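You operate a simulated robot arm through the tools that you are given. There is no shell and no other tool. Be economical: measure what you need, move in short steps, check, and stop when the job is done.

You run a simulated robot arm. Do the job below in one go: nothing can be reset, and whatever is moved stays where it is left.

## Task
Pack the white gauge in the foam nest and press the cover shut.

It is judged by the outcome, as a careful person would: the job done as asked, and still so three seconds after it is handed in. It fails if anything else is knocked over, pushed out of place, dropped, spilled or broken. A push-on lid holds only when it is set on centred and level and pressed home; a screw cap is set on level and turned clockwise until tight.

## Robot
A 6-joint arm with a two-finger parallel gripper, fixed in place. Base frame: the origin is at the foot of the arm, x ahead of it, y to its left, z up; the work surface is at about z = 0.78. Lengths are in m, angles in degrees, forces in N, time in s.
With the tool pointing down near the work surface it reaches from about 0.18 to 0.76 m from the base axis. Its first joint turns from -166.0 to 166.0 degrees. Payload 3.91 kg.
Tool frame: the origin (TCP) lies between the finger pads and is the grasp point; the fingertips stand 0.03 m ahead of it; z points along the fingers, y is the line along which they close. The gripper opens to 0.11 m. The fingers are 0.02 m wide and 0.01 m thick; the gripper's body (0.048 by 0.112 m) begins 0.055 m behind the TCP.
Orientation is told as [roll, pitch, yaw] about the base's x, y, z axes, in that order, counted from this pose: with the fingers straight down and closing along the base's y, the tool's x points along the base's -x, its y along +y and its z along -z.

## Interface
- The arm moves only by the tool arm_command. Its argument "moves" is a list of rows, each a list of 3 entries, a list of its own where there are three numbers: the shift along the tool's x, y, z in m, then the turn, a rotation vector about the tool's x, y, z in degrees, then the closure, from 0 (fully open) to 1 (shut). In form: [[[x, y, z], [wx, wy, wz], claw], ...]. A call has 1 to 20 rows; each row is the pose to reach, as a shift and turn from the pose commanded when the call began, along the tool's axes at that moment. A row lasts 0.2 s, in which the tool goes at most 0.05 m and 8.6 degrees; a call with a longer step from one row to the next is refused whole, and so is a gripper value outside its range. A pose out of reach is approached as far as the arm can. The call stops where the force on the tool passes 50 N (or 10 N more than at its start, if that is more) or the arm is blocked; 0.2 s more then pass. The fingers move at their own pace (about 0.045 m/s each) and stop on an object; they squeeze with about 30 N. The grip force told is the motor's: it shows also when the fingers shut on nothing. Time passes only in rows, and 0.2 s behind the last, so rows that repeat a pose let the fingers close. The reply holds the time, the measured pose of the TCP, the force on the tool along the base axes, the opening and the grip force, in the units named above and with some noise, and new pictures: "pictures" is both (left out), scene, wrist or none.
- Cameras (640 x 400 px; columns grow to the right, rows downward): "scene" is fixed at [0.0569, 0.6527, 1.5572]; the picture's right is [-0.67, -0.75, 0.00], its down [-0.52, 0.46, -0.72] and it looks along [0.54, -0.48, -0.69] (base axes); focal length 296 px, centre (320, 200). "wrist" rides on the gripper at [0.071, 0.022, -0.107] in the tool frame; the picture's right is [-0.29, 0.96, 0.00], its down [-0.76, -0.23, -0.61] and it looks along [-0.58, -0.18, 0.79] (tool axes); focal length 243 px, centre (320, 200). There is no depth. A picture from a camera that has moved, and an enlarged one, comes with that camera's place and axes in the base frame and with its lens. The place of the scene camera against the robot may be out by one fixed shift of up to 0.025 m in any direction.
- lift_body(by): slides the trunk up (or, below 0, down) by that many m; the arm rides with it, the base frame stays. It gives what a move gives, with no picture.
- enlarge(camera, box): a new picture of the part [left, top, right, bottom] of that camera's present view, enlarged. It takes no simulated time.
- sign_off(): hands the job in; it is judged then, once.

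Go step by step. Nothing tells you positions but the pictures and the camera data: compare them with the known pose of the tool, close in by small moves and look again before you grip or let go. The budget is 120 turns and 170 pictures, counting those below and the enlarged ones. Unless the task says otherwise, let go and move clear before handing in, and close with one line.

The tools are called after "Emit:" as name(argument=value, ...) on one line, values as JSON. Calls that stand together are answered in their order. arm_command: Moves the arm, as the interface text tells. Its arguments: {"type":"object","properties":{"moves":{"type":"array"},"pictures":{"type":"string","enum":["both","scene","wrist","none"]}},"required":["moves"]} The other tools are called the same way: lift_body (by) slides the trunk up or down; enlarge (camera, box) takes an enlarged picture of a part of a camera's view; sign_off () hands the job in.

At the start:

```text
t: 0.0
tool_pos: [0.3645, 0.2163, 1.2306]
tcp_rot: [0.1, 0.0, 0.1]
force: [-0.1, 0.3, -0.1]
finger_gap: 0.1097
grip_force: 0.0
trunk travel left (down, up): [-0.475, 0.115]
```

scene: 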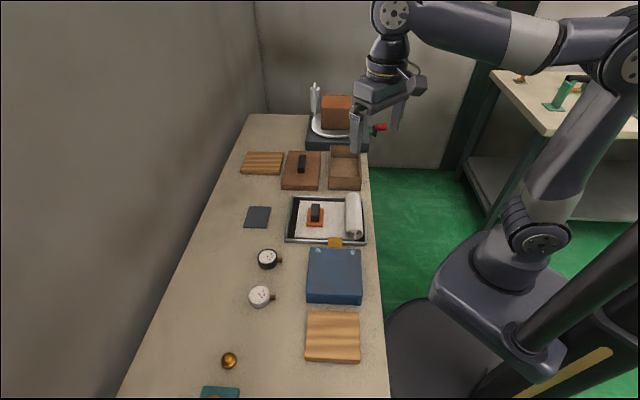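
wrist: 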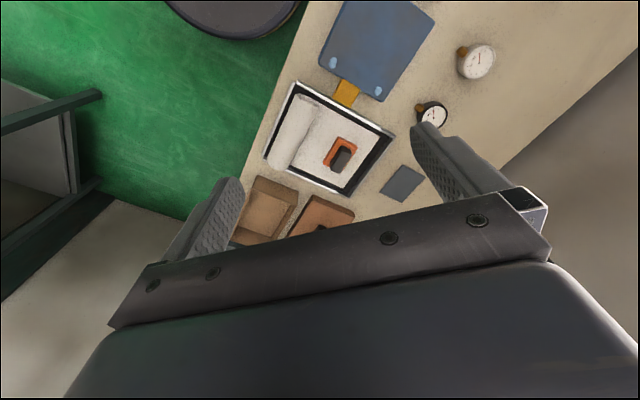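

I see a bench with two gauges (one with a black rim, one all white), a blue case, an open wooden box with a separate brown lid with a handle, and other things. I will enlarge the views to identify the foam nest and the cover.

Emit:
enlarge(camera="scene", box=[220, 130, 400, 250])

Emit:
enlarge(camera="scene", box=[200, 220, 400, 400])

Emit:
enlarge(camera="wrist", box=[220, 0, 540, 240])

```text
3.33 times, centred on (310, 190) of scene
camera zoom: at [0.0569, 0.6527, 1.5572], right [-0.67, -0.75, 0.0], down [-0.52, 0.46, -0.72], along [0.54, -0.48, -0.69], focal length 986 px, centre (353, 233)
```

zoom: 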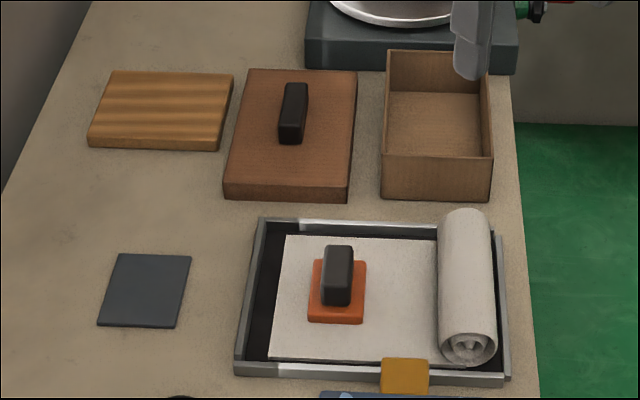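

```text
2.22 times, centred on (300, 310) of scene
camera zoom: at [0.0569, 0.6527, 1.5572], right [-0.67, -0.75, 0.0], down [-0.52, 0.46, -0.72], along [0.54, -0.48, -0.69], focal length 657 px, centre (364, -44)
```

zoom: 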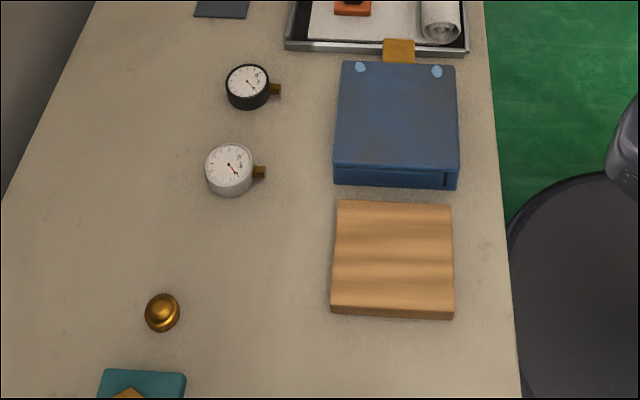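

```text
1.67 times, centred on (380, 120) of wrist
camera zoom: at [0.2938, 0.2387, 1.3374], right [0.29, 0.96, 0.0], down [0.76, -0.23, 0.61], along [0.58, -0.18, -0.79], focal length 404 px, centre (220, 333)
```

zoom: 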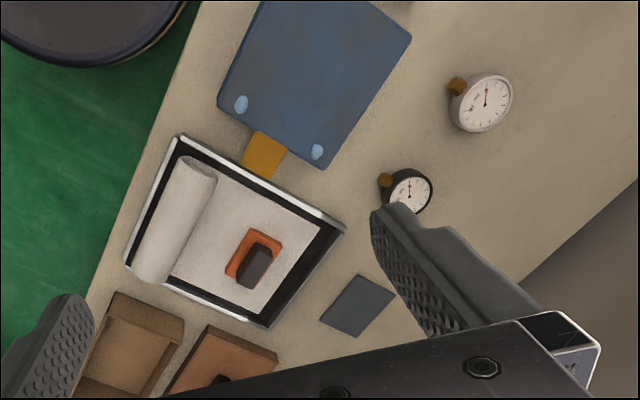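

The blue case with its yellow tab may hold the nest under a hinged cover, so I want a closer look at it from both cameras.

Emit:
enlarge(camera="scene", box=[280, 230, 390, 310])

Emit:
arm_command(moves=[[[0.03, 0.03, 0], [0, 0, 0], 0], [[0.06, 0.06, 0], [0, 0, 0], 0], [[0.09, 0.09, 0], [0, 0, 0], 0], [[0.12, 0.12, 0], [0, 0, 0], 0]], pictures="both")

```text
5.00 times, centred on (335, 270) of scene
camera zoom: at [0.0569, 0.6527, 1.5572], right [-0.67, -0.75, 0.0], down [-0.52, 0.46, -0.72], along [0.54, -0.48, -0.69], focal length 1478 px, centre (245, -150)
```

zoom: 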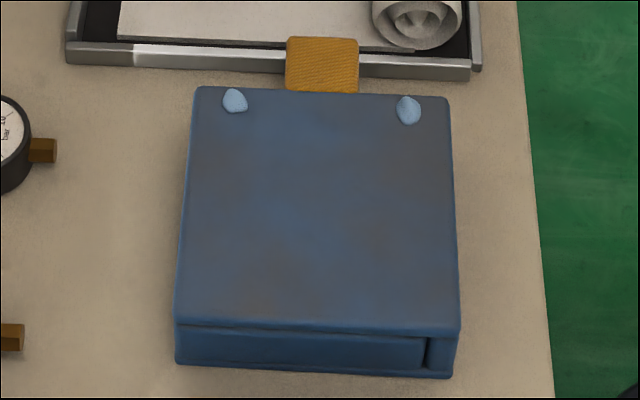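

```text
t: 1.0
tool_pos: [0.243, 0.339, 1.2256]
tcp_rot: [-0.1, 0.0, 0.0]
force: [0.2, 0.1, 0.5]
finger_gap: 0.1101
grip_force: 0.1
trunk travel left (down, up): [-0.475, 0.115]
camera wrist: at [0.1736, 0.3609, 1.3335], right [0.29, 0.96, 0.0], down [0.76, -0.23, 0.61], along [0.58, -0.18, -0.79], focal length 243 px, centre (320, 200)
```

scene: 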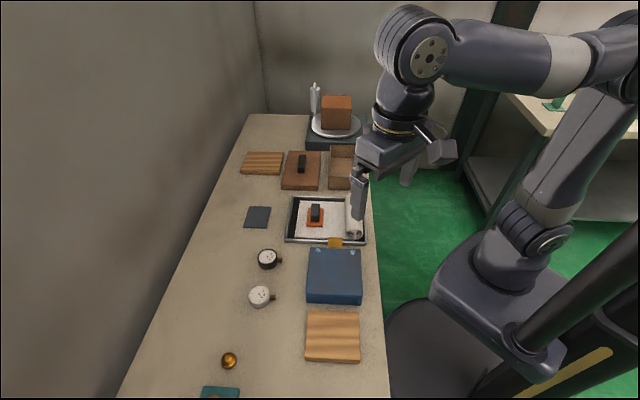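
wrist: 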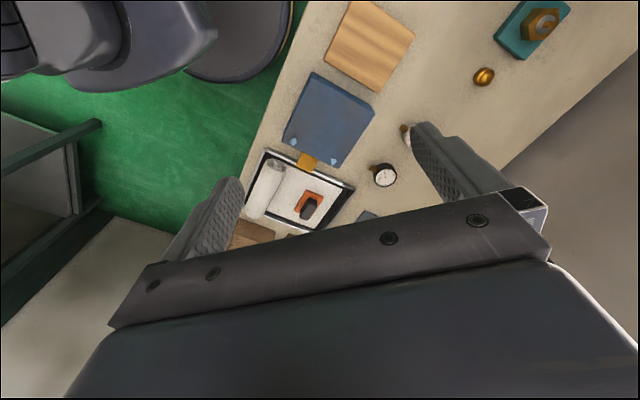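

The blue case looks like a hinged box: its cover's free edge has the yellow pull tab facing the tray, and the hinge is on the opposite side. I'll turn the gripper to line up with the case (yaw about -42) and come lower to look at the tab.

Emit:
arm_command(moves=[[[-0.012, 0.002, 0.037], [0, 0, 7], 0], [[-0.025, 0.004, 0.073], [0, 0, 14], 0], [[-0.037, 0.006, 0.11], [0, 0, 21], 0], [[-0.05, 0.009, 0.147], [0, 0, 28], 0], [[-0.062, 0.011, 0.183], [0, 0, 35], 0], [[-0.075, 0.013, 0.22], [0, 0, 42], 0]], pictures="both")

```text
t: 2.4
tool_pos: [0.3187, 0.3497, 1.0135]
tcp_rot: [-0.1, 0.1, -42.1]
force: [-0.4, -0.6, -0.4]
finger_gap: 0.1104
grip_force: 0.0
trunk travel left (down, up): [-0.475, 0.115]
camera wrist: at [0.2812, 0.4132, 1.12], right [0.86, 0.51, 0.0], down [0.41, -0.68, 0.61], along [0.31, -0.52, -0.79], focal length 243 px, centre (320, 200)
```

scene: 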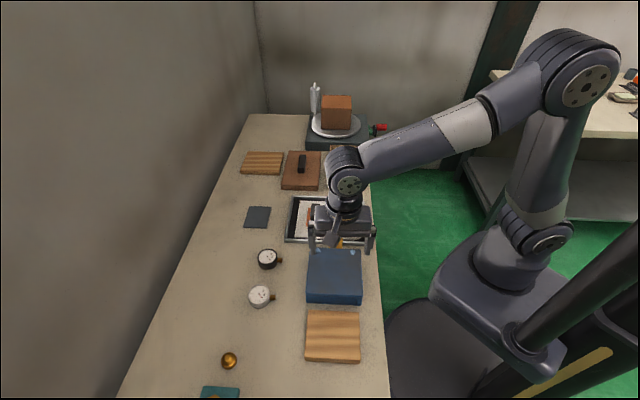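
wrist: 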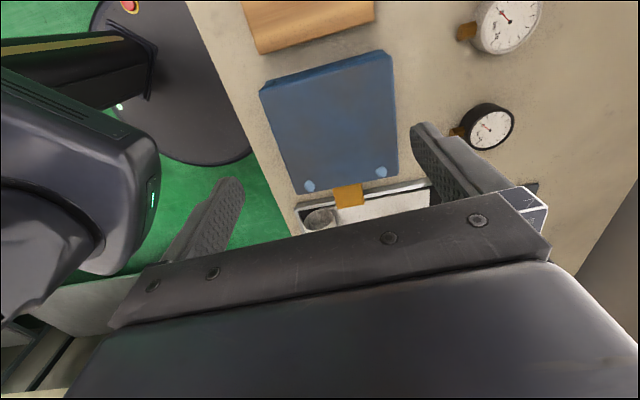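

The case is in good view. I'll enlarge it to measure the cover and tab.

Emit:
enlarge(camera="wrist", box=[240, 30, 440, 230])

Emit:
enlarge(camera="scene", box=[290, 220, 380, 310])

```text
2.00 times, centred on (340, 130) of wrist
camera zoom: at [0.2812, 0.4132, 1.12], right [0.86, 0.51, 0.0], down [0.41, -0.68, 0.61], along [0.31, -0.52, -0.79], focal length 485 px, centre (280, 340)
```

zoom: 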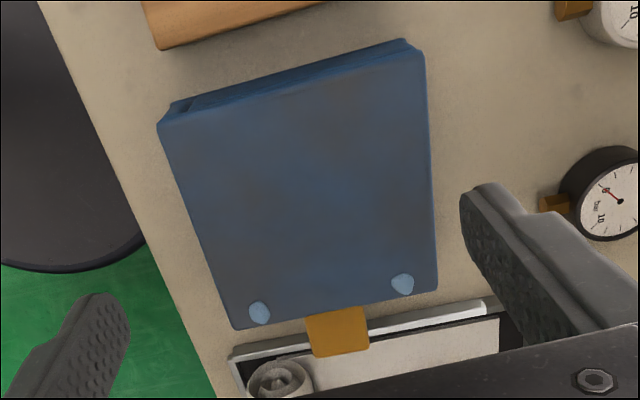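

```text
4.44 times, centred on (335, 265) of scene
camera zoom: at [0.0569, 0.6527, 1.5572], right [-0.67, -0.75, 0.0], down [-0.52, 0.46, -0.72], along [0.54, -0.48, -0.69], focal length 1314 px, centre (253, -89)
```

zoom: 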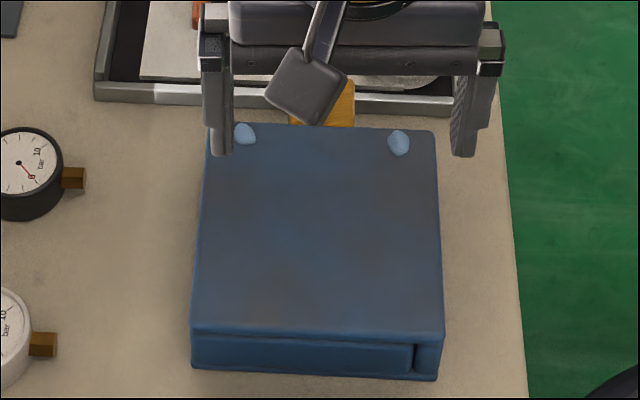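

The cover's top sits at about z = 0.837, centred near (0.36, 0.32) with axes at -45°. The tab is centred near (0.427, 0.253). I'll move above the tab and check before pinching it by its sides.

Emit:
arm_command(moves=[[[-0.036, 0, 0.02], [0, 0, 1], 0], [[-0.073, 0, 0.04], [0, 0, 2], 0], [[-0.109, 0, 0.062], [0, 0, 2.9], 0], [[-0.145, 0, 0.0835], [0, 0, 2.9], 0], [[-0.145, 0, 0.0835], [0, 0, 2.9], 0.35], [[-0.145, 0, 0.0835], [0, 0, 2.9], 0.35]], pictures="both")

Emit:
enlarge(camera="scene", box=[290, 200, 380, 270])

```text
t: 3.8
tool_pos: [0.4291, 0.2519, 0.9296]
tcp_rot: [0.0, 0.1, -44.9]
force: [1.4, -0.1, 0.4]
finger_gap: 0.0717
grip_force: 0.1
trunk travel left (down, up): [-0.475, 0.115]
camera wrist: at [0.3941, 0.3183, 1.0364], right [0.88, 0.47, 0.0], down [0.38, -0.7, 0.61], along [0.29, -0.54, -0.79], focal length 243 px, centre (320, 200)
```

scene: 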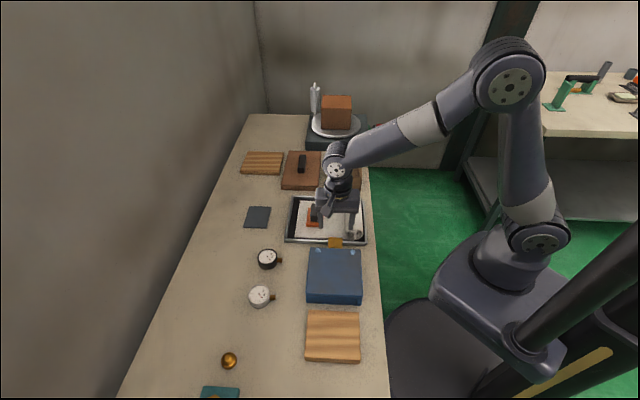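
wrist: 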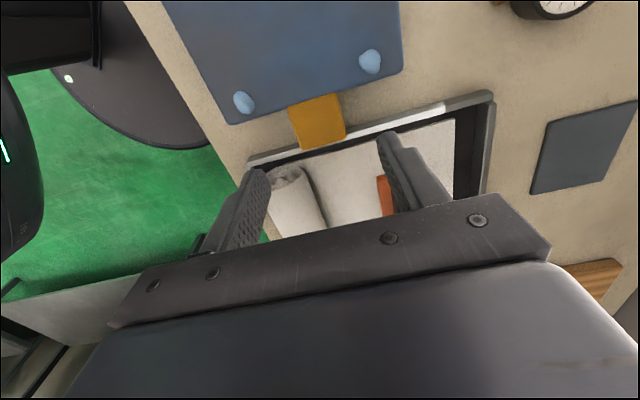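

```text
5.71 times, centred on (335, 235) of scene
camera zoom: at [0.0569, 0.6527, 1.5572], right [-0.67, -0.75, 0.0], down [-0.52, 0.46, -0.72], along [0.54, -0.48, -0.69], focal length 1690 px, centre (234, 0)
```

zoom: 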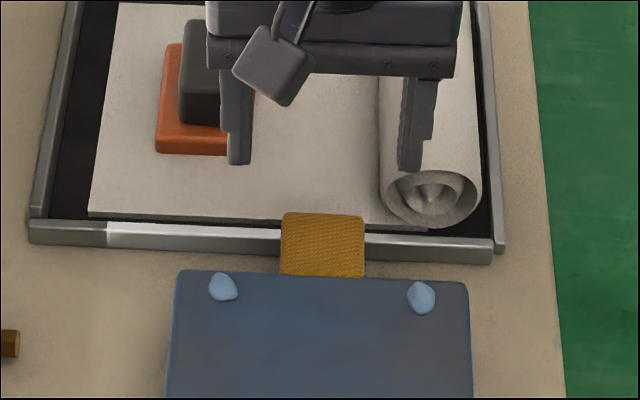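

The tab lies centred between the fingers. I'll lower so that the fingertips straddle it (TCP z about 0.845) and look.

Emit:
arm_command(moves=[[[0, 0, 0.03], [0, 0, 0], 0.35], [[0, 0, 0.06], [0, 0, 0], 0.35], [[0, 0, 0.075], [0, 0, 0], 0.35], [[0, 0, 0.085], [0, 0, 0], 0.35]], pictures="both")

Emit:
enlarge(camera="scene", box=[290, 200, 380, 270])

```text
t: 4.8
tool_pos: [0.4294, 0.2526, 0.8428]
tcp_rot: [0.0, -0.1, -44.9]
force: [0.6, 0.5, -0.9]
finger_gap: 0.0716
grip_force: 0.0
trunk travel left (down, up): [-0.475, 0.115]
camera wrist: at [0.394, 0.3182, 0.9498], right [0.88, 0.47, 0.0], down [0.38, -0.7, 0.61], along [0.29, -0.54, -0.79], focal length 243 px, centre (320, 200)
```

scene: 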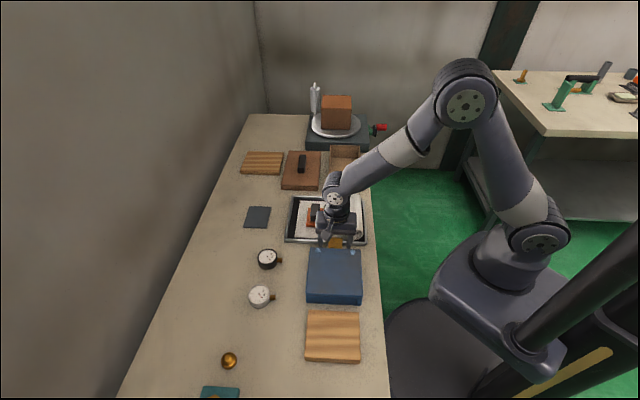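
wrist: 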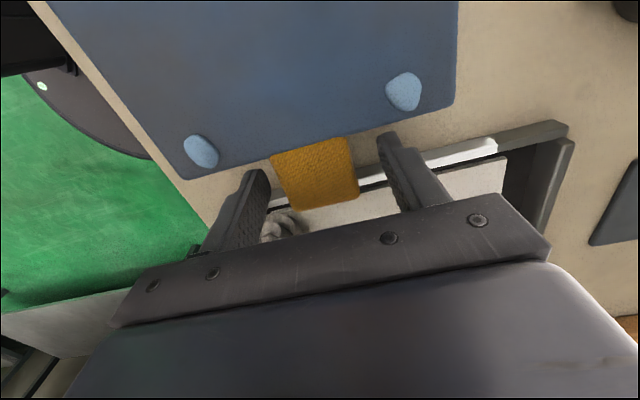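

```text
5.71 times, centred on (335, 235) of scene
camera zoom: at [0.0569, 0.6527, 1.5572], right [-0.67, -0.75, 0.0], down [-0.52, 0.46, -0.72], along [0.54, -0.48, -0.69], focal length 1690 px, centre (234, 0)
```

zoom: 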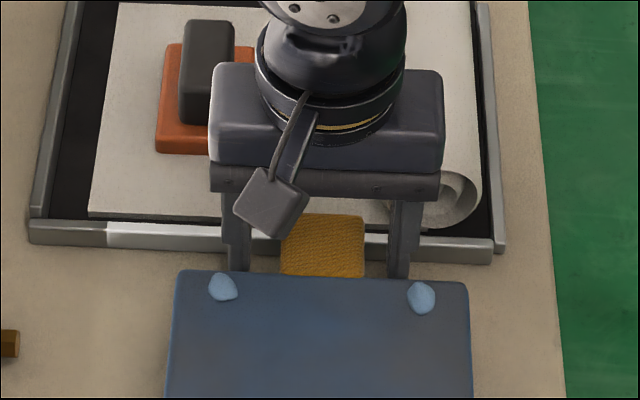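

The fingers straddle the tab, roughly centred. Closing on it.

Emit:
arm_command(moves=[[[0, 0, 0], [0, 0, 0], 0.5], [[0, 0, 0], [0, 0, 0], 0.7], [[0, 0, 0], [0, 0, 0], 1], [[0, 0, 0], [0, 0, 0], 1]], pictures="wrist")

```text
t: 5.8
tool_pos: [0.4265, 0.252, 0.842]
tcp_rot: [-0.2, -0.1, -44.8]
force: [-8.0, -7.4, -1.4]
finger_gap: 0.0432
grip_force: 45.2
trunk travel left (down, up): [-0.475, 0.115]
camera wrist: at [0.3931, 0.3172, 0.9498], right [0.88, 0.47, 0.0], down [0.38, -0.7, 0.61], along [0.29, -0.54, -0.79], focal length 243 px, centre (320, 200)
```

wrist: 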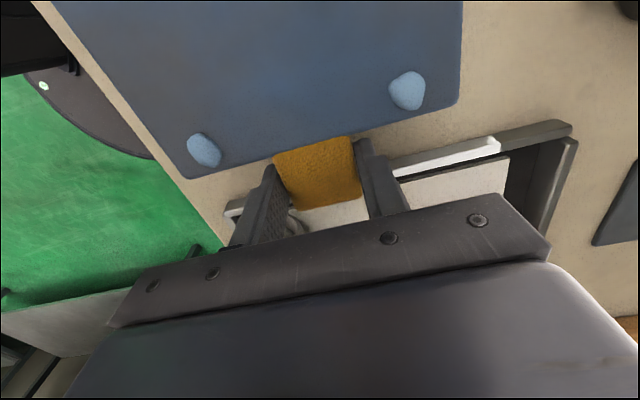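

Gripped at 0.043 m wide. I'll ease the 2 mm of side offset and lift the first few degrees along the hinge arc.

Emit:
arm_command(moves=[[[0, -0.002, 0], [0, 0, 0], 1], [[0, -0.002, -0.007], [0, 0, 0], 1], [[0.0006, -0.002, -0.014], [0, 0, 0], 1], [[0.0014, -0.002, -0.021], [0, 0, 0], 1], [[0.0025, -0.002, -0.0287], [0, 0, 0], 1]], pictures="both")

Emit:
enlarge(camera="scene", box=[285, 200, 385, 320])

```text
t: 7.0
tool_pos: [0.4253, 0.2539, 0.8713]
tcp_rot: [0.1, 0.0, -44.9]
force: [8.1, 0.8, -7.2]
finger_gap: 0.0432
grip_force: 45.7
trunk travel left (down, up): [-0.475, 0.115]
camera wrist: at [0.3901, 0.3193, 0.9781], right [0.88, 0.47, 0.0], down [0.37, -0.7, 0.61], along [0.29, -0.53, -0.79], focal length 243 px, centre (320, 200)
```

scene: 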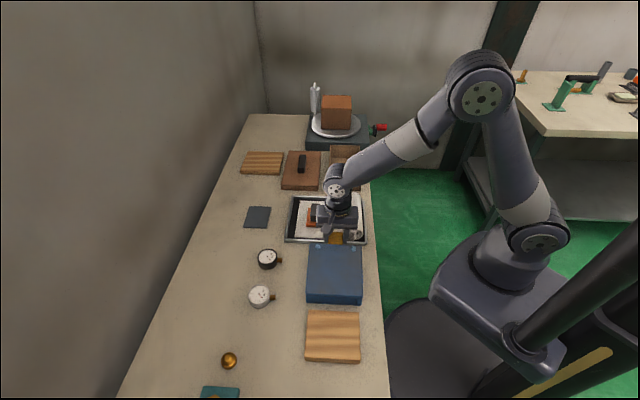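
wrist: 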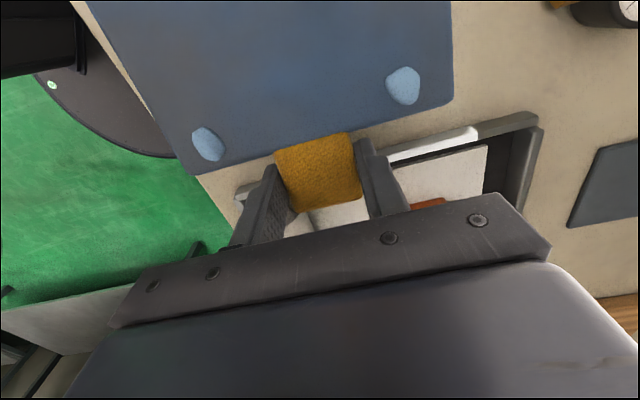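

```text
3.33 times, centred on (335, 260) of scene
camera zoom: at [0.0569, 0.6527, 1.5572], right [-0.67, -0.75, 0.0], down [-0.52, 0.46, -0.72], along [0.54, -0.48, -0.69], focal length 986 px, centre (270, 0)
```

zoom: 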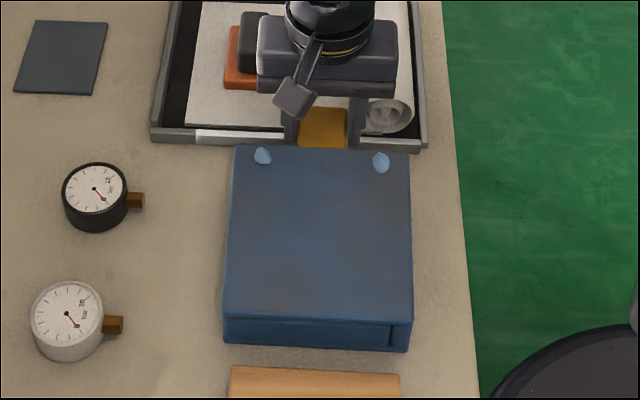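

The cover is coming up. I'll continue along the arc to about 50°.

Emit:
arm_command(moves=[[[0.0031, 0, -0.014], [0, 0, 0], 1], [[0.0075, 0, -0.0278], [0, 0, 0], 1], [[0.013, 0, -0.041], [0, 0, 0], 1], [[0.0196, 0, -0.0538], [0, 0, 0], 1], [[0.0273, 0, -0.066], [0, 0, 0], 1], [[0.0361, 0, -0.0774], [0, 0, 0], 1], [[0.0458, 0, -0.088], [0, 0, 0], 1], [[0.0564, 0, -0.0977], [0, 0, 0], 1]], pictures="both")

Emit:
enlarge(camera="scene", box=[285, 200, 385, 320])

```text
t: 8.8
tool_pos: [0.3848, 0.2934, 0.9682]
tcp_rot: [0.1, 0.0, -44.8]
force: [19.9, 4.7, 0.8]
finger_gap: 0.0438
grip_force: 45.0
trunk travel left (down, up): [-0.475, 0.115]
camera wrist: at [0.35, 0.3594, 1.0749], right [0.88, 0.47, 0.0], down [0.37, -0.7, 0.61], along [0.29, -0.53, -0.79], focal length 243 px, centre (320, 200)
```

scene: 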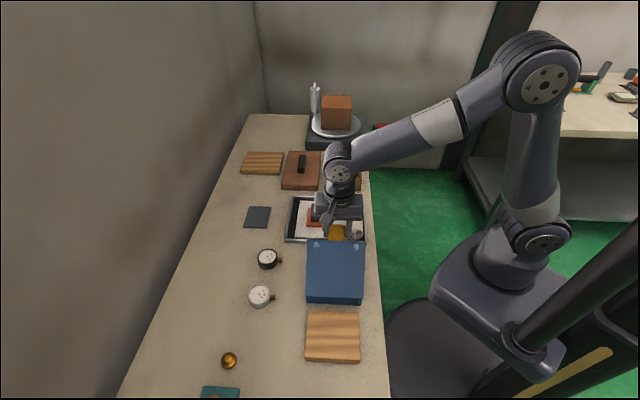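
wrist: 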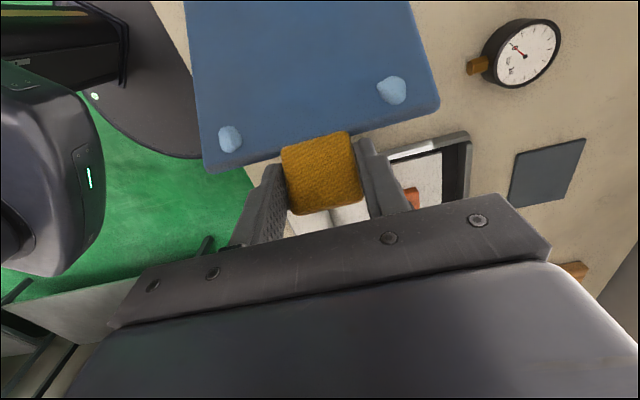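

```text
3.33 times, centred on (335, 260) of scene
camera zoom: at [0.0569, 0.6527, 1.5572], right [-0.67, -0.75, 0.0], down [-0.52, 0.46, -0.72], along [0.54, -0.48, -0.69], focal length 986 px, centre (270, 0)
```

zoom: 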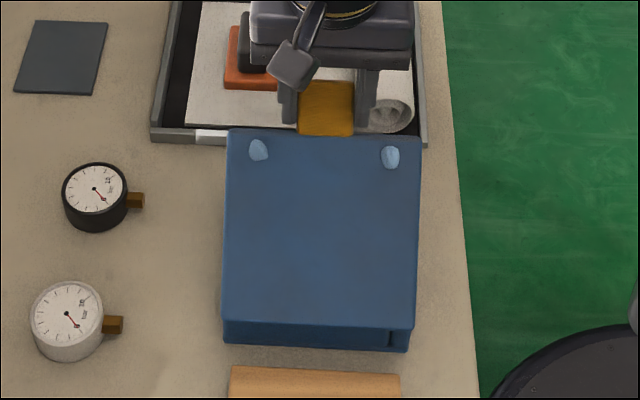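

The cover is at about 50°. Continuing to about 90°, easing the side and forward loads slightly.

Emit:
arm_command(moves=[[[0.0099, 0.001, -0.0088], [0, 0, 0], 1], [[0.0221, 0.002, -0.0165], [0, 0, 0], 1], [[0.0348, 0.002, -0.0231], [0, 0, 0], 1], [[0.0481, 0.002, -0.0287], [0, 0, 0], 1], [[0.0619, 0.002, -0.033], [0, 0, 0], 1], [[0.0759, 0.002, -0.0361], [0, 0, 0], 1], [[0.0902, 0.002, -0.038], [0, 0, 0], 1], [[0.1045, 0.002, -0.0386], [0, 0, 0], 1]], pictures="both")

Emit:
enlarge(camera="scene", box=[265, 180, 405, 330])

```text
t: 10.6
tool_pos: [0.3115, 0.3664, 1.0085]
tcp_rot: [0.1, 0.2, -44.6]
force: [1.7, -9.2, 13.1]
finger_gap: 0.044
grip_force: 44.5
trunk travel left (down, up): [-0.475, 0.115]
camera wrist: at [0.2765, 0.4329, 1.1149], right [0.88, 0.47, 0.0], down [0.38, -0.7, 0.61], along [0.29, -0.53, -0.79], focal length 243 px, centre (320, 200)
```

scene: 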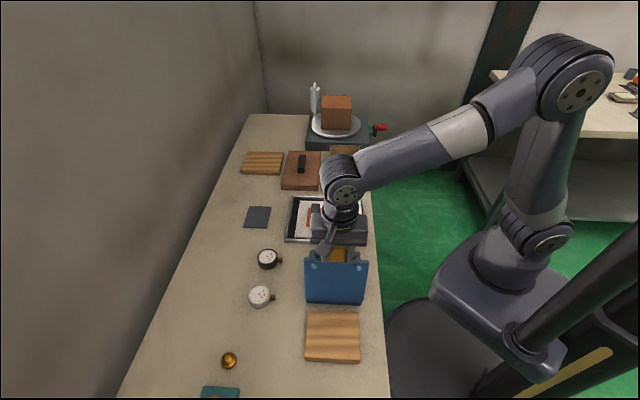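
wrist: 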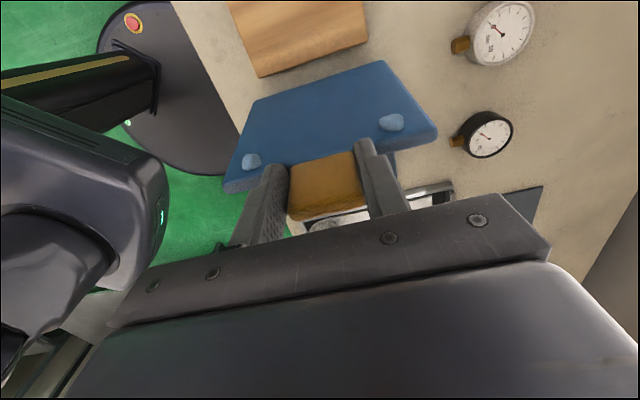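

```text
2.67 times, centred on (335, 255) of scene
camera zoom: at [0.0569, 0.6527, 1.5572], right [-0.67, -0.75, 0.0], down [-0.52, 0.46, -0.72], along [0.54, -0.48, -0.69], focal length 788 px, centre (280, 53)
```

zoom: 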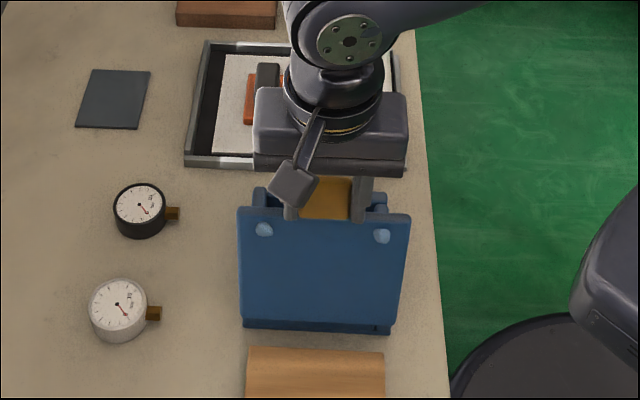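

The cover is roughly upright. I'll carry it past vertical, watching for the stop.

Emit:
arm_command(moves=[[[0.0144, 0.001, -0.002], [0, 0, 0], 1], [[0.0287, 0.001, -0.001], [0, 0, 0], 1], [[0.0427, 0.001, 0.002], [0, 0, 0], 1]], pictures="scene")

Emit:
enlarge(camera="scene", box=[265, 180, 405, 330])

```text
t: 11.4
tool_pos: [0.2791, 0.3984, 1.0052]
tcp_rot: [-0.2, 0.0, -44.9]
force: [-3.5, -15.2, -4.3]
finger_gap: 0.0433
grip_force: 45.3
trunk travel left (down, up): [-0.475, 0.115]
```

scene: 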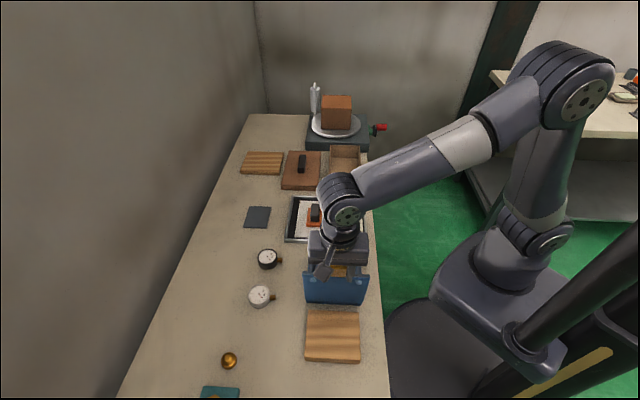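

```text
2.67 times, centred on (335, 255) of scene
camera zoom: at [0.0569, 0.6527, 1.5572], right [-0.67, -0.75, 0.0], down [-0.52, 0.46, -0.72], along [0.54, -0.48, -0.69], focal length 788 px, centre (280, 53)
```

zoom: 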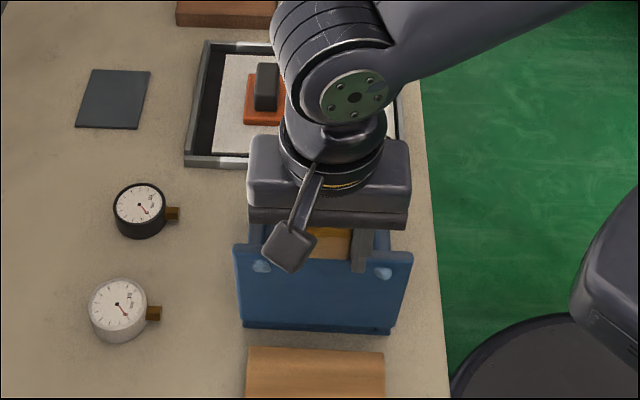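

No stop yet at about 104°. I'll continue gently to about 120°.

Emit:
arm_command(moves=[[[0.0139, -0.0015, 0.0044], [0, 0, 0], 1], [[0.0274, -0.0015, 0.0099], [0, 0, 0], 1], [[0.0403, -0.0015, 0.0167], [0, 0, 0], 1]], pictures="both")

Emit:
enlarge(camera="scene", box=[265, 180, 405, 330])

```text
t: 12.2
tool_pos: [0.2517, 0.4268, 0.9909]
tcp_rot: [0.3, 0.2, -44.8]
force: [-3.0, 5.9, 25.4]
finger_gap: 0.0435
grip_force: 44.8
trunk travel left (down, up): [-0.475, 0.115]
camera wrist: at [0.2158, 0.4925, 1.0992], right [0.88, 0.47, 0.01], down [0.37, -0.7, 0.6], along [0.29, -0.53, -0.8], focal length 243 px, centre (320, 200)
```

scene: 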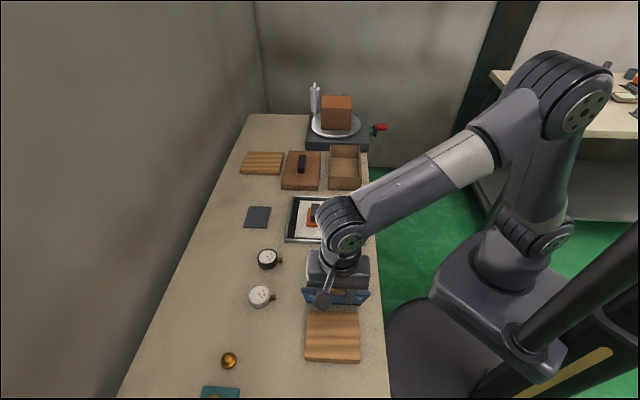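
wrist: 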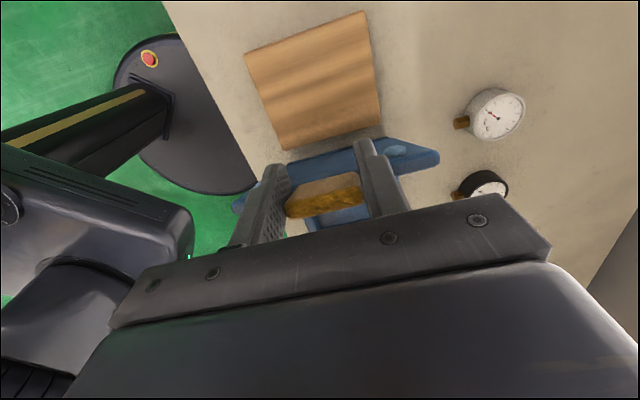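

```text
2.67 times, centred on (335, 255) of scene
camera zoom: at [0.0569, 0.6527, 1.5572], right [-0.67, -0.75, 0.0], down [-0.52, 0.46, -0.72], along [0.54, -0.48, -0.69], focal length 788 px, centre (280, 53)
```

zoom: 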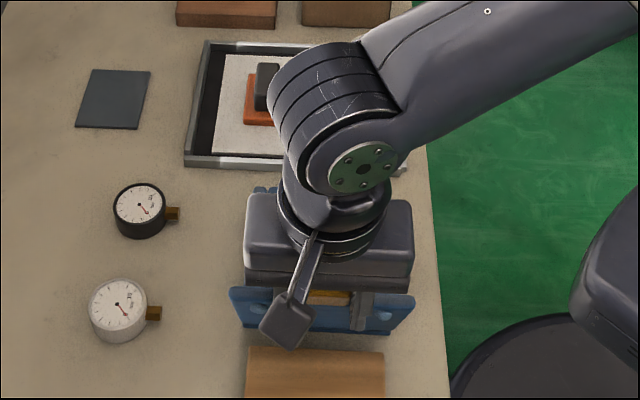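

The upward reaction jumped to 25 N, so the cover seems to be at its stop (a little past 110°). I'll relax the load, open the fingers and rise clear.

Emit:
arm_command(moves=[[[-0.002, 0, -0.005], [0, 0, 0], 1], [[-0.002, 0, -0.005], [0, 0, 0], 0.5], [[-0.002, 0, -0.005], [0, 0, 0], 0.35], [[-0.002, 0, -0.005], [0, 0, 0], 0.3]], pictures="wrist")

```text
t: 13.2
tool_pos: [0.254, 0.4253, 0.9932]
tcp_rot: [0.0, 0.0, -44.9]
force: [-0.5, -0.2, 0.5]
finger_gap: 0.0768
grip_force: 0.0
trunk travel left (down, up): [-0.475, 0.115]
camera wrist: at [0.2189, 0.4903, 1.1007], right [0.88, 0.47, 0.0], down [0.38, -0.7, 0.61], along [0.29, -0.54, -0.79], focal length 243 px, centre (320, 200)
```

wrist: 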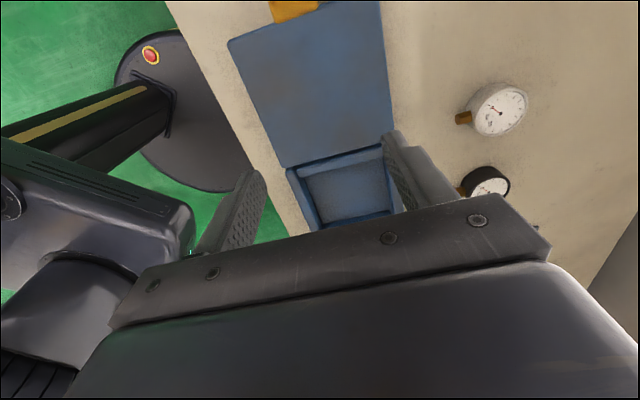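

The cover swung fully open behind the case and lies over the wooden board. I'll rise and look at the case interior.

Emit:
arm_command(moves=[[[0, 0, -0.05], [0, 0, 0], 0], [[0.02, 0, -0.09], [0, 0, 0], 0], [[0.05, 0, -0.1], [0, 0, 0], 0], [[0.05, 0, -0.1], [0, 0, 0], 0]], pictures="both")

Emit:
enlarge(camera="scene", box=[285, 220, 385, 380])

Emit:
enlarge(camera="wrist", box=[220, 0, 540, 240])

```text
t: 14.2
tool_pos: [0.2189, 0.4636, 1.0913]
tcp_rot: [-0.1, -0.1, -44.9]
force: [0.7, 0.0, 0.3]
finger_gap: 0.11
grip_force: 0.1
trunk travel left (down, up): [-0.475, 0.115]
camera wrist: at [0.1846, 0.5291, 1.198], right [0.88, 0.47, 0.0], down [0.38, -0.7, 0.61], along [0.29, -0.54, -0.79], focal length 243 px, centre (320, 200)
```

scene: 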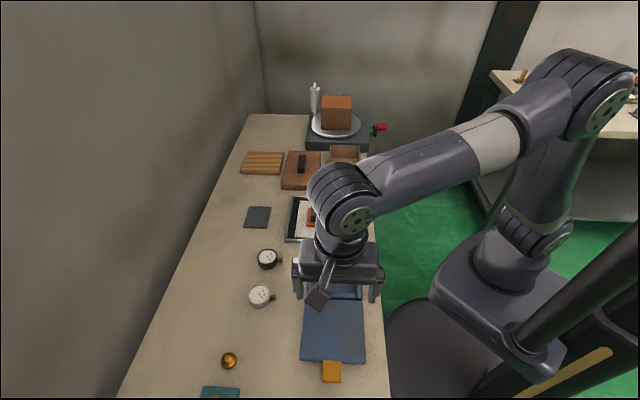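
wrist: 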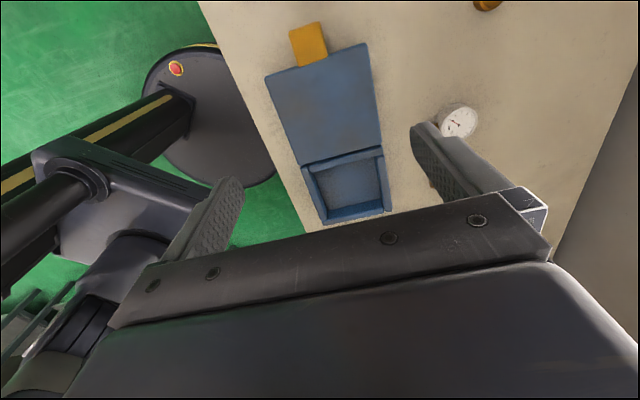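

```text
2.50 times, centred on (335, 300) of scene
camera zoom: at [0.0569, 0.6527, 1.5572], right [-0.67, -0.75, 0.0], down [-0.52, 0.46, -0.72], along [0.54, -0.48, -0.69], focal length 739 px, centre (282, -50)
```

zoom: 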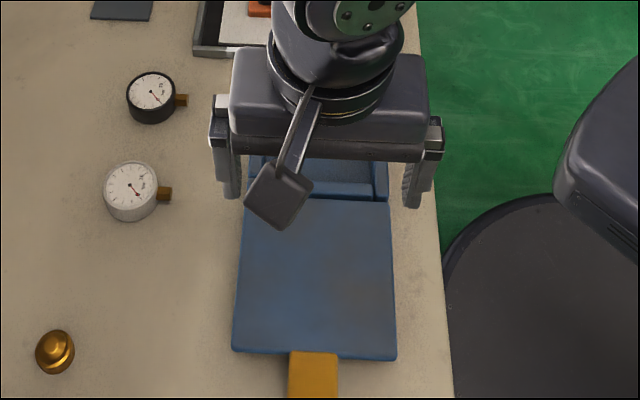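

```text
1.67 times, centred on (380, 120) of wrist
camera zoom: at [0.1846, 0.5291, 1.198], right [0.88, 0.47, 0.0], down [0.38, -0.7, 0.61], along [0.29, -0.54, -0.79], focal length 404 px, centre (220, 333)
```

zoom: 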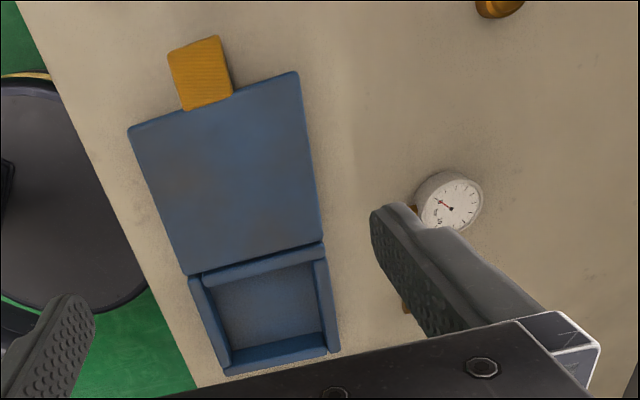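

The interior is open but partly hidden. I'll move closer for a proper look into the case, and check the tray, wooden box and other items too.

Emit:
arm_command(moves=[[[-0.04, 0, 0.03], [0, 0, 0], 0], [[-0.08, 0, 0.06], [0, 0, 0], 0], [[-0.11, 0, 0.09], [0, 0, 0], 0], [[-0.11, 0, 0.09], [0, 0, 0], 0]], pictures="wrist")

Emit:
enlarge(camera="wrist", box=[240, 30, 440, 230])

Emit:
enlarge(camera="scene", box=[230, 130, 380, 240])

```text
t: 15.2
tool_pos: [0.2957, 0.3821, 0.9985]
tcp_rot: [0.1, 0.0, -44.9]
force: [-0.2, 0.3, 0.1]
finger_gap: 0.11
grip_force: 0.1
trunk travel left (down, up): [-0.475, 0.115]
camera wrist: at [0.2617, 0.4486, 1.1059], right [0.88, 0.47, 0.0], down [0.38, -0.7, 0.61], along [0.29, -0.54, -0.79], focal length 243 px, centre (320, 200)
```

wrist: 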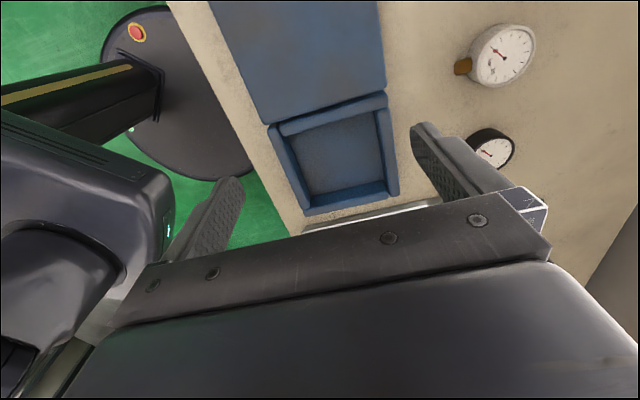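

```text
2.00 times, centred on (340, 130) of wrist
camera zoom: at [0.2617, 0.4486, 1.1059], right [0.88, 0.47, 0.0], down [0.38, -0.7, 0.61], along [0.29, -0.54, -0.79], focal length 485 px, centre (280, 340)
```

zoom: 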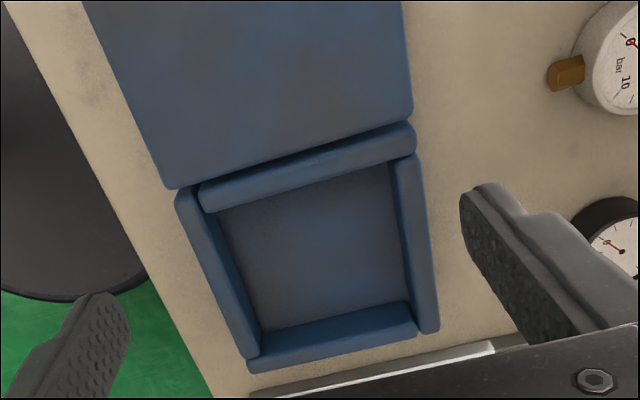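

```text
3.64 times, centred on (305, 185) of scene
camera zoom: at [0.0569, 0.6527, 1.5572], right [-0.67, -0.75, 0.0], down [-0.52, 0.46, -0.72], along [0.54, -0.48, -0.69], focal length 1075 px, centre (374, 254)
```

zoom: 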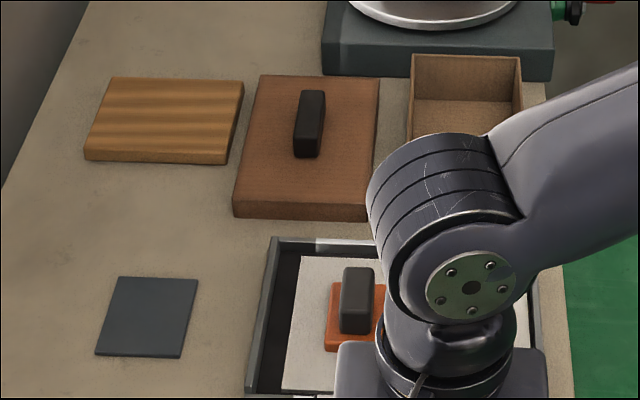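

The case interior is a padded, empty recess about 0.11 m square centred near (0.362, 0.317): the nest. The white gauge is near (0.45, 0.51), stem pointing toward the table's robot edge. I'll turn the gripper 90° so it can grip across the body, perpendicular to the stem.

Emit:
arm_command(moves=[[[-0.002, 0.008, 0], [0, 0, -8.2], 0], [[-0.003, 0.016, 0], [0, 0, -16.4], 0], [[-0.005, 0.024, 0], [0, 0, -24.6], 0], [[-0.007, 0.032, 0], [0, 0, -32.8], 0], [[-0.0085, 0.04, 0], [0, 0, -41], 0], [[-0.01, 0.048, 0], [0, 0, -49.2], 0], [[-0.012, 0.056, 0], [0, 0, -57.4], 0], [[-0.0135, 0.064, 0], [0, 0, -65.6], 0], [[-0.015, 0.072, 0], [0, 0, -73.8], 0], [[-0.017, 0.08, 0], [0, 0, -82], 0], [[-0.0187, 0.0866, 0], [0, 0, -90], 0], [[-0.0187, 0.0866, 0], [0, 0, -90], 0]], pictures="both")

Emit:
enlarge(camera="wrist", box=[220, 0, 480, 200])

```text
t: 17.8
tool_pos: [0.37, 0.4305, 1.0015]
tcp_rot: [0.0, 0.0, 45.3]
force: [-0.6, 0.8, 0.2]
finger_gap: 0.1102
grip_force: 0.1
trunk travel left (down, up): [-0.475, 0.115]
camera wrist: at [0.3061, 0.3951, 1.1092], right [-0.47, 0.88, 0.0], down [0.7, 0.38, 0.61], along [0.54, 0.29, -0.79], focal length 243 px, centre (320, 200)
```

scene: 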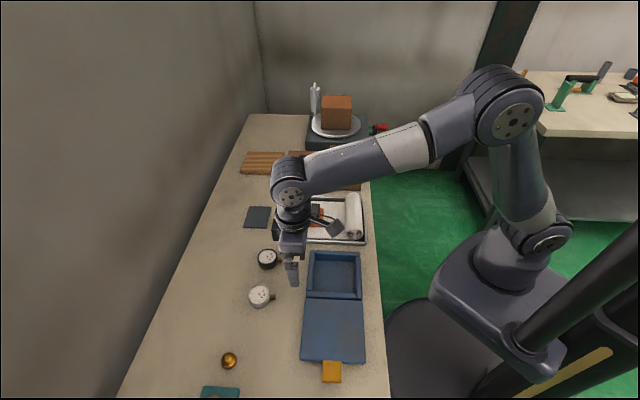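
wrist: 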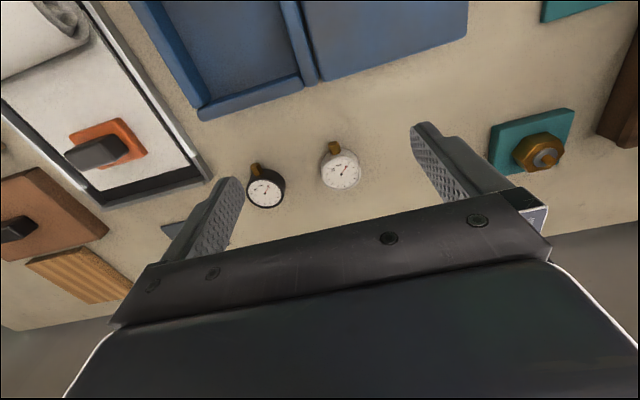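

```text
2.00 times, centred on (350, 100) of wrist
camera zoom: at [0.3061, 0.3951, 1.1092], right [-0.47, 0.88, 0.0], down [0.7, 0.38, 0.61], along [0.54, 0.29, -0.79], focal length 485 px, centre (260, 400)
```

zoom: 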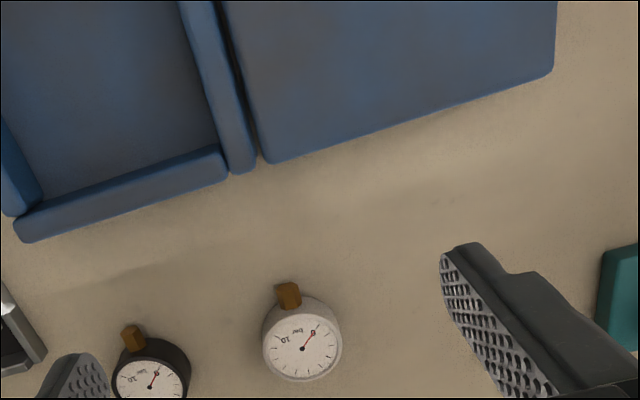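

The white gauge's face sits at about z = 0.82, centred near (0.448, 0.504), with its stem along the case's side direction. I'll move above it with the fingers at 0.085 m and check.

Emit:
arm_command(moves=[[[-0.03, -0.001, 0.02], [0, 0, 0], 0.23], [[-0.06, -0.002, 0.04], [0, 0, 0], 0.23], [[-0.09, -0.003, 0.07], [0, 0, 0], 0.23], [[-0.107, -0.0032, 0.095], [0, 0, 0], 0.23], [[-0.107, -0.0032, 0.1], [0, 0, 0], 0.23]], pictures="both")

Emit:
enlarge(camera="scene", box=[220, 235, 310, 325])

```text
t: 19.0
tool_pos: [0.4493, 0.504, 0.904]
tcp_rot: [0.0, 0.1, 45.0]
force: [-0.6, 0.8, 0.0]
finger_gap: 0.0845
grip_force: 0.0
trunk travel left (down, up): [-0.475, 0.115]
camera wrist: at [0.3835, 0.469, 1.0105], right [-0.47, 0.88, 0.0], down [0.7, 0.38, 0.61], along [0.54, 0.29, -0.79], focal length 243 px, centre (320, 200)
```

scene: 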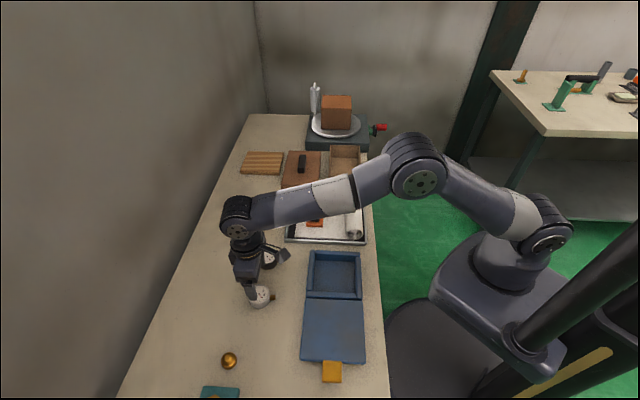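
wrist: 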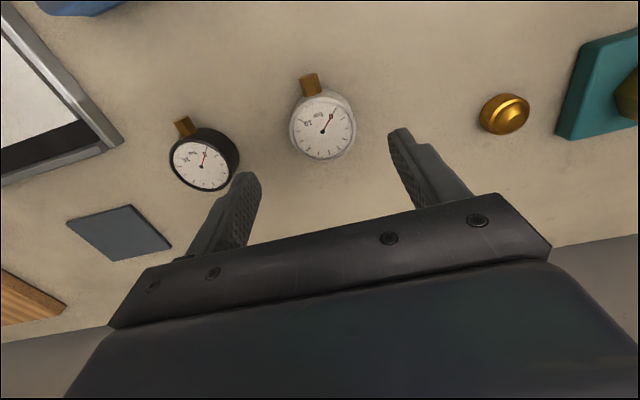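

```text
4.44 times, centred on (265, 280) of scene
camera zoom: at [0.0569, 0.6527, 1.5572], right [-0.67, -0.75, 0.0], down [-0.52, 0.46, -0.72], along [0.54, -0.48, -0.69], focal length 1314 px, centre (564, -156)
```

zoom: 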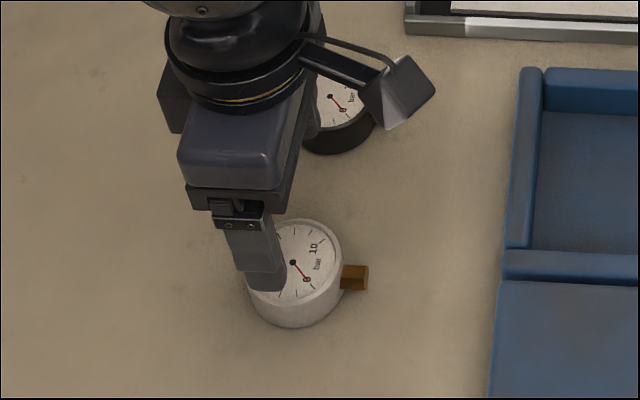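

The gauge is centred between the fingers to within 2 mm. I'll descend to TCP z about 0.818.

Emit:
arm_command(moves=[[[0.0008, 0.002, 0.03], [0, 0, 0], 0.23], [[0.0008, 0.002, 0.06], [0, 0, 0], 0.23], [[0.0008, 0.002, 0.078], [0, 0, 0], 0.23], [[0.0008, 0.002, 0.086], [0, 0, 0], 0.23]], pictures="both")

Emit:
enlarge(camera="scene", box=[220, 235, 310, 325])

```text
t: 20.0
tool_pos: [0.4457, 0.5063, 0.8175]
tcp_rot: [0.1, 0.0, 45.1]
force: [-0.6, 0.3, 0.8]
finger_gap: 0.0848
grip_force: 0.0
trunk travel left (down, up): [-0.475, 0.115]
camera wrist: at [0.3807, 0.4711, 0.9246], right [-0.47, 0.88, 0.0], down [0.7, 0.38, 0.61], along [0.54, 0.29, -0.79], focal length 243 px, centre (320, 200)
```

scene: 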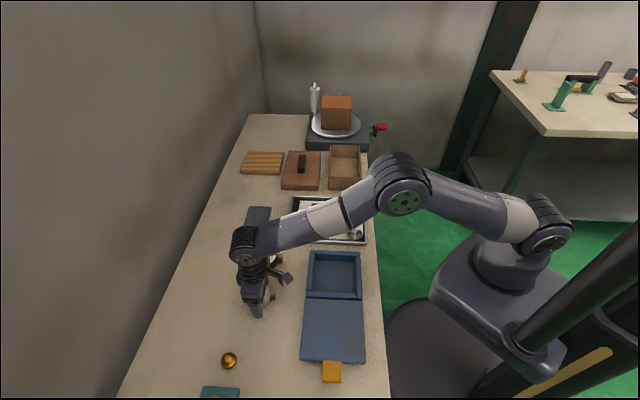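
wrist: 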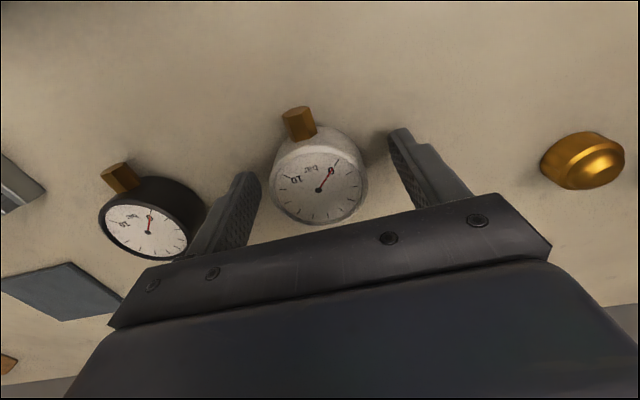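

```text
4.44 times, centred on (265, 280) of scene
camera zoom: at [0.0569, 0.6527, 1.5572], right [-0.67, -0.75, 0.0], down [-0.52, 0.46, -0.72], along [0.54, -0.48, -0.69], focal length 1314 px, centre (564, -156)
```

zoom: 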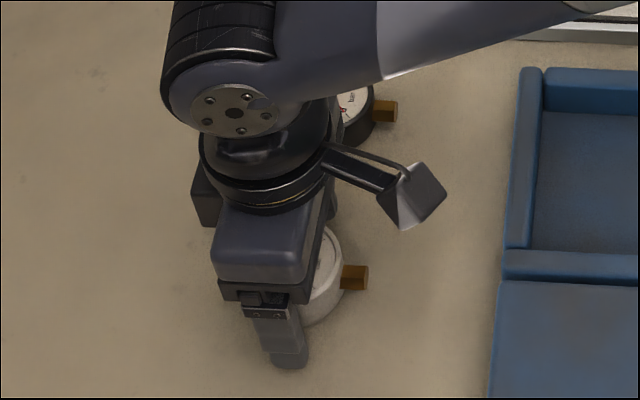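

The gauge sits between the fingers and the black gauge is clear. Closing.

Emit:
arm_command(moves=[[[-0.0015, -0.001, 0], [0, 0, 0], 0.35], [[-0.0015, -0.001, 0], [0, 0, 0], 0.5], [[-0.0015, -0.001, 0], [0, 0, 0], 1], [[-0.0015, -0.001, 0], [0, 0, 0], 1]], pictures="wrist")

```text
t: 21.0
tool_pos: [0.4485, 0.5058, 0.8169]
tcp_rot: [0.1, 0.0, 45.1]
force: [1.1, 0.1, -0.2]
finger_gap: 0.0567
grip_force: 29.4
trunk travel left (down, up): [-0.475, 0.115]
camera wrist: at [0.3826, 0.4715, 0.9249], right [-0.47, 0.88, 0.0], down [0.7, 0.38, 0.61], along [0.54, 0.29, -0.79], focal length 243 px, centre (320, 200)
```

wrist: 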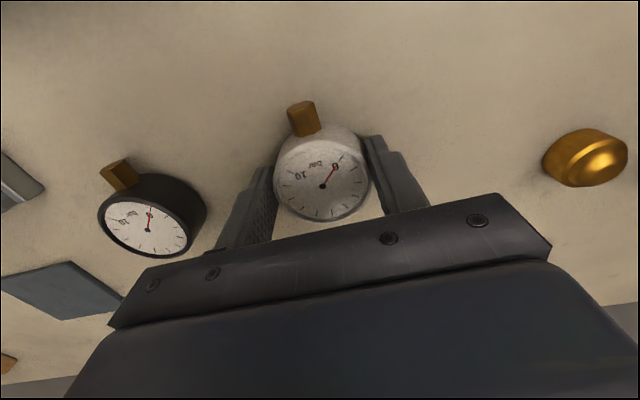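

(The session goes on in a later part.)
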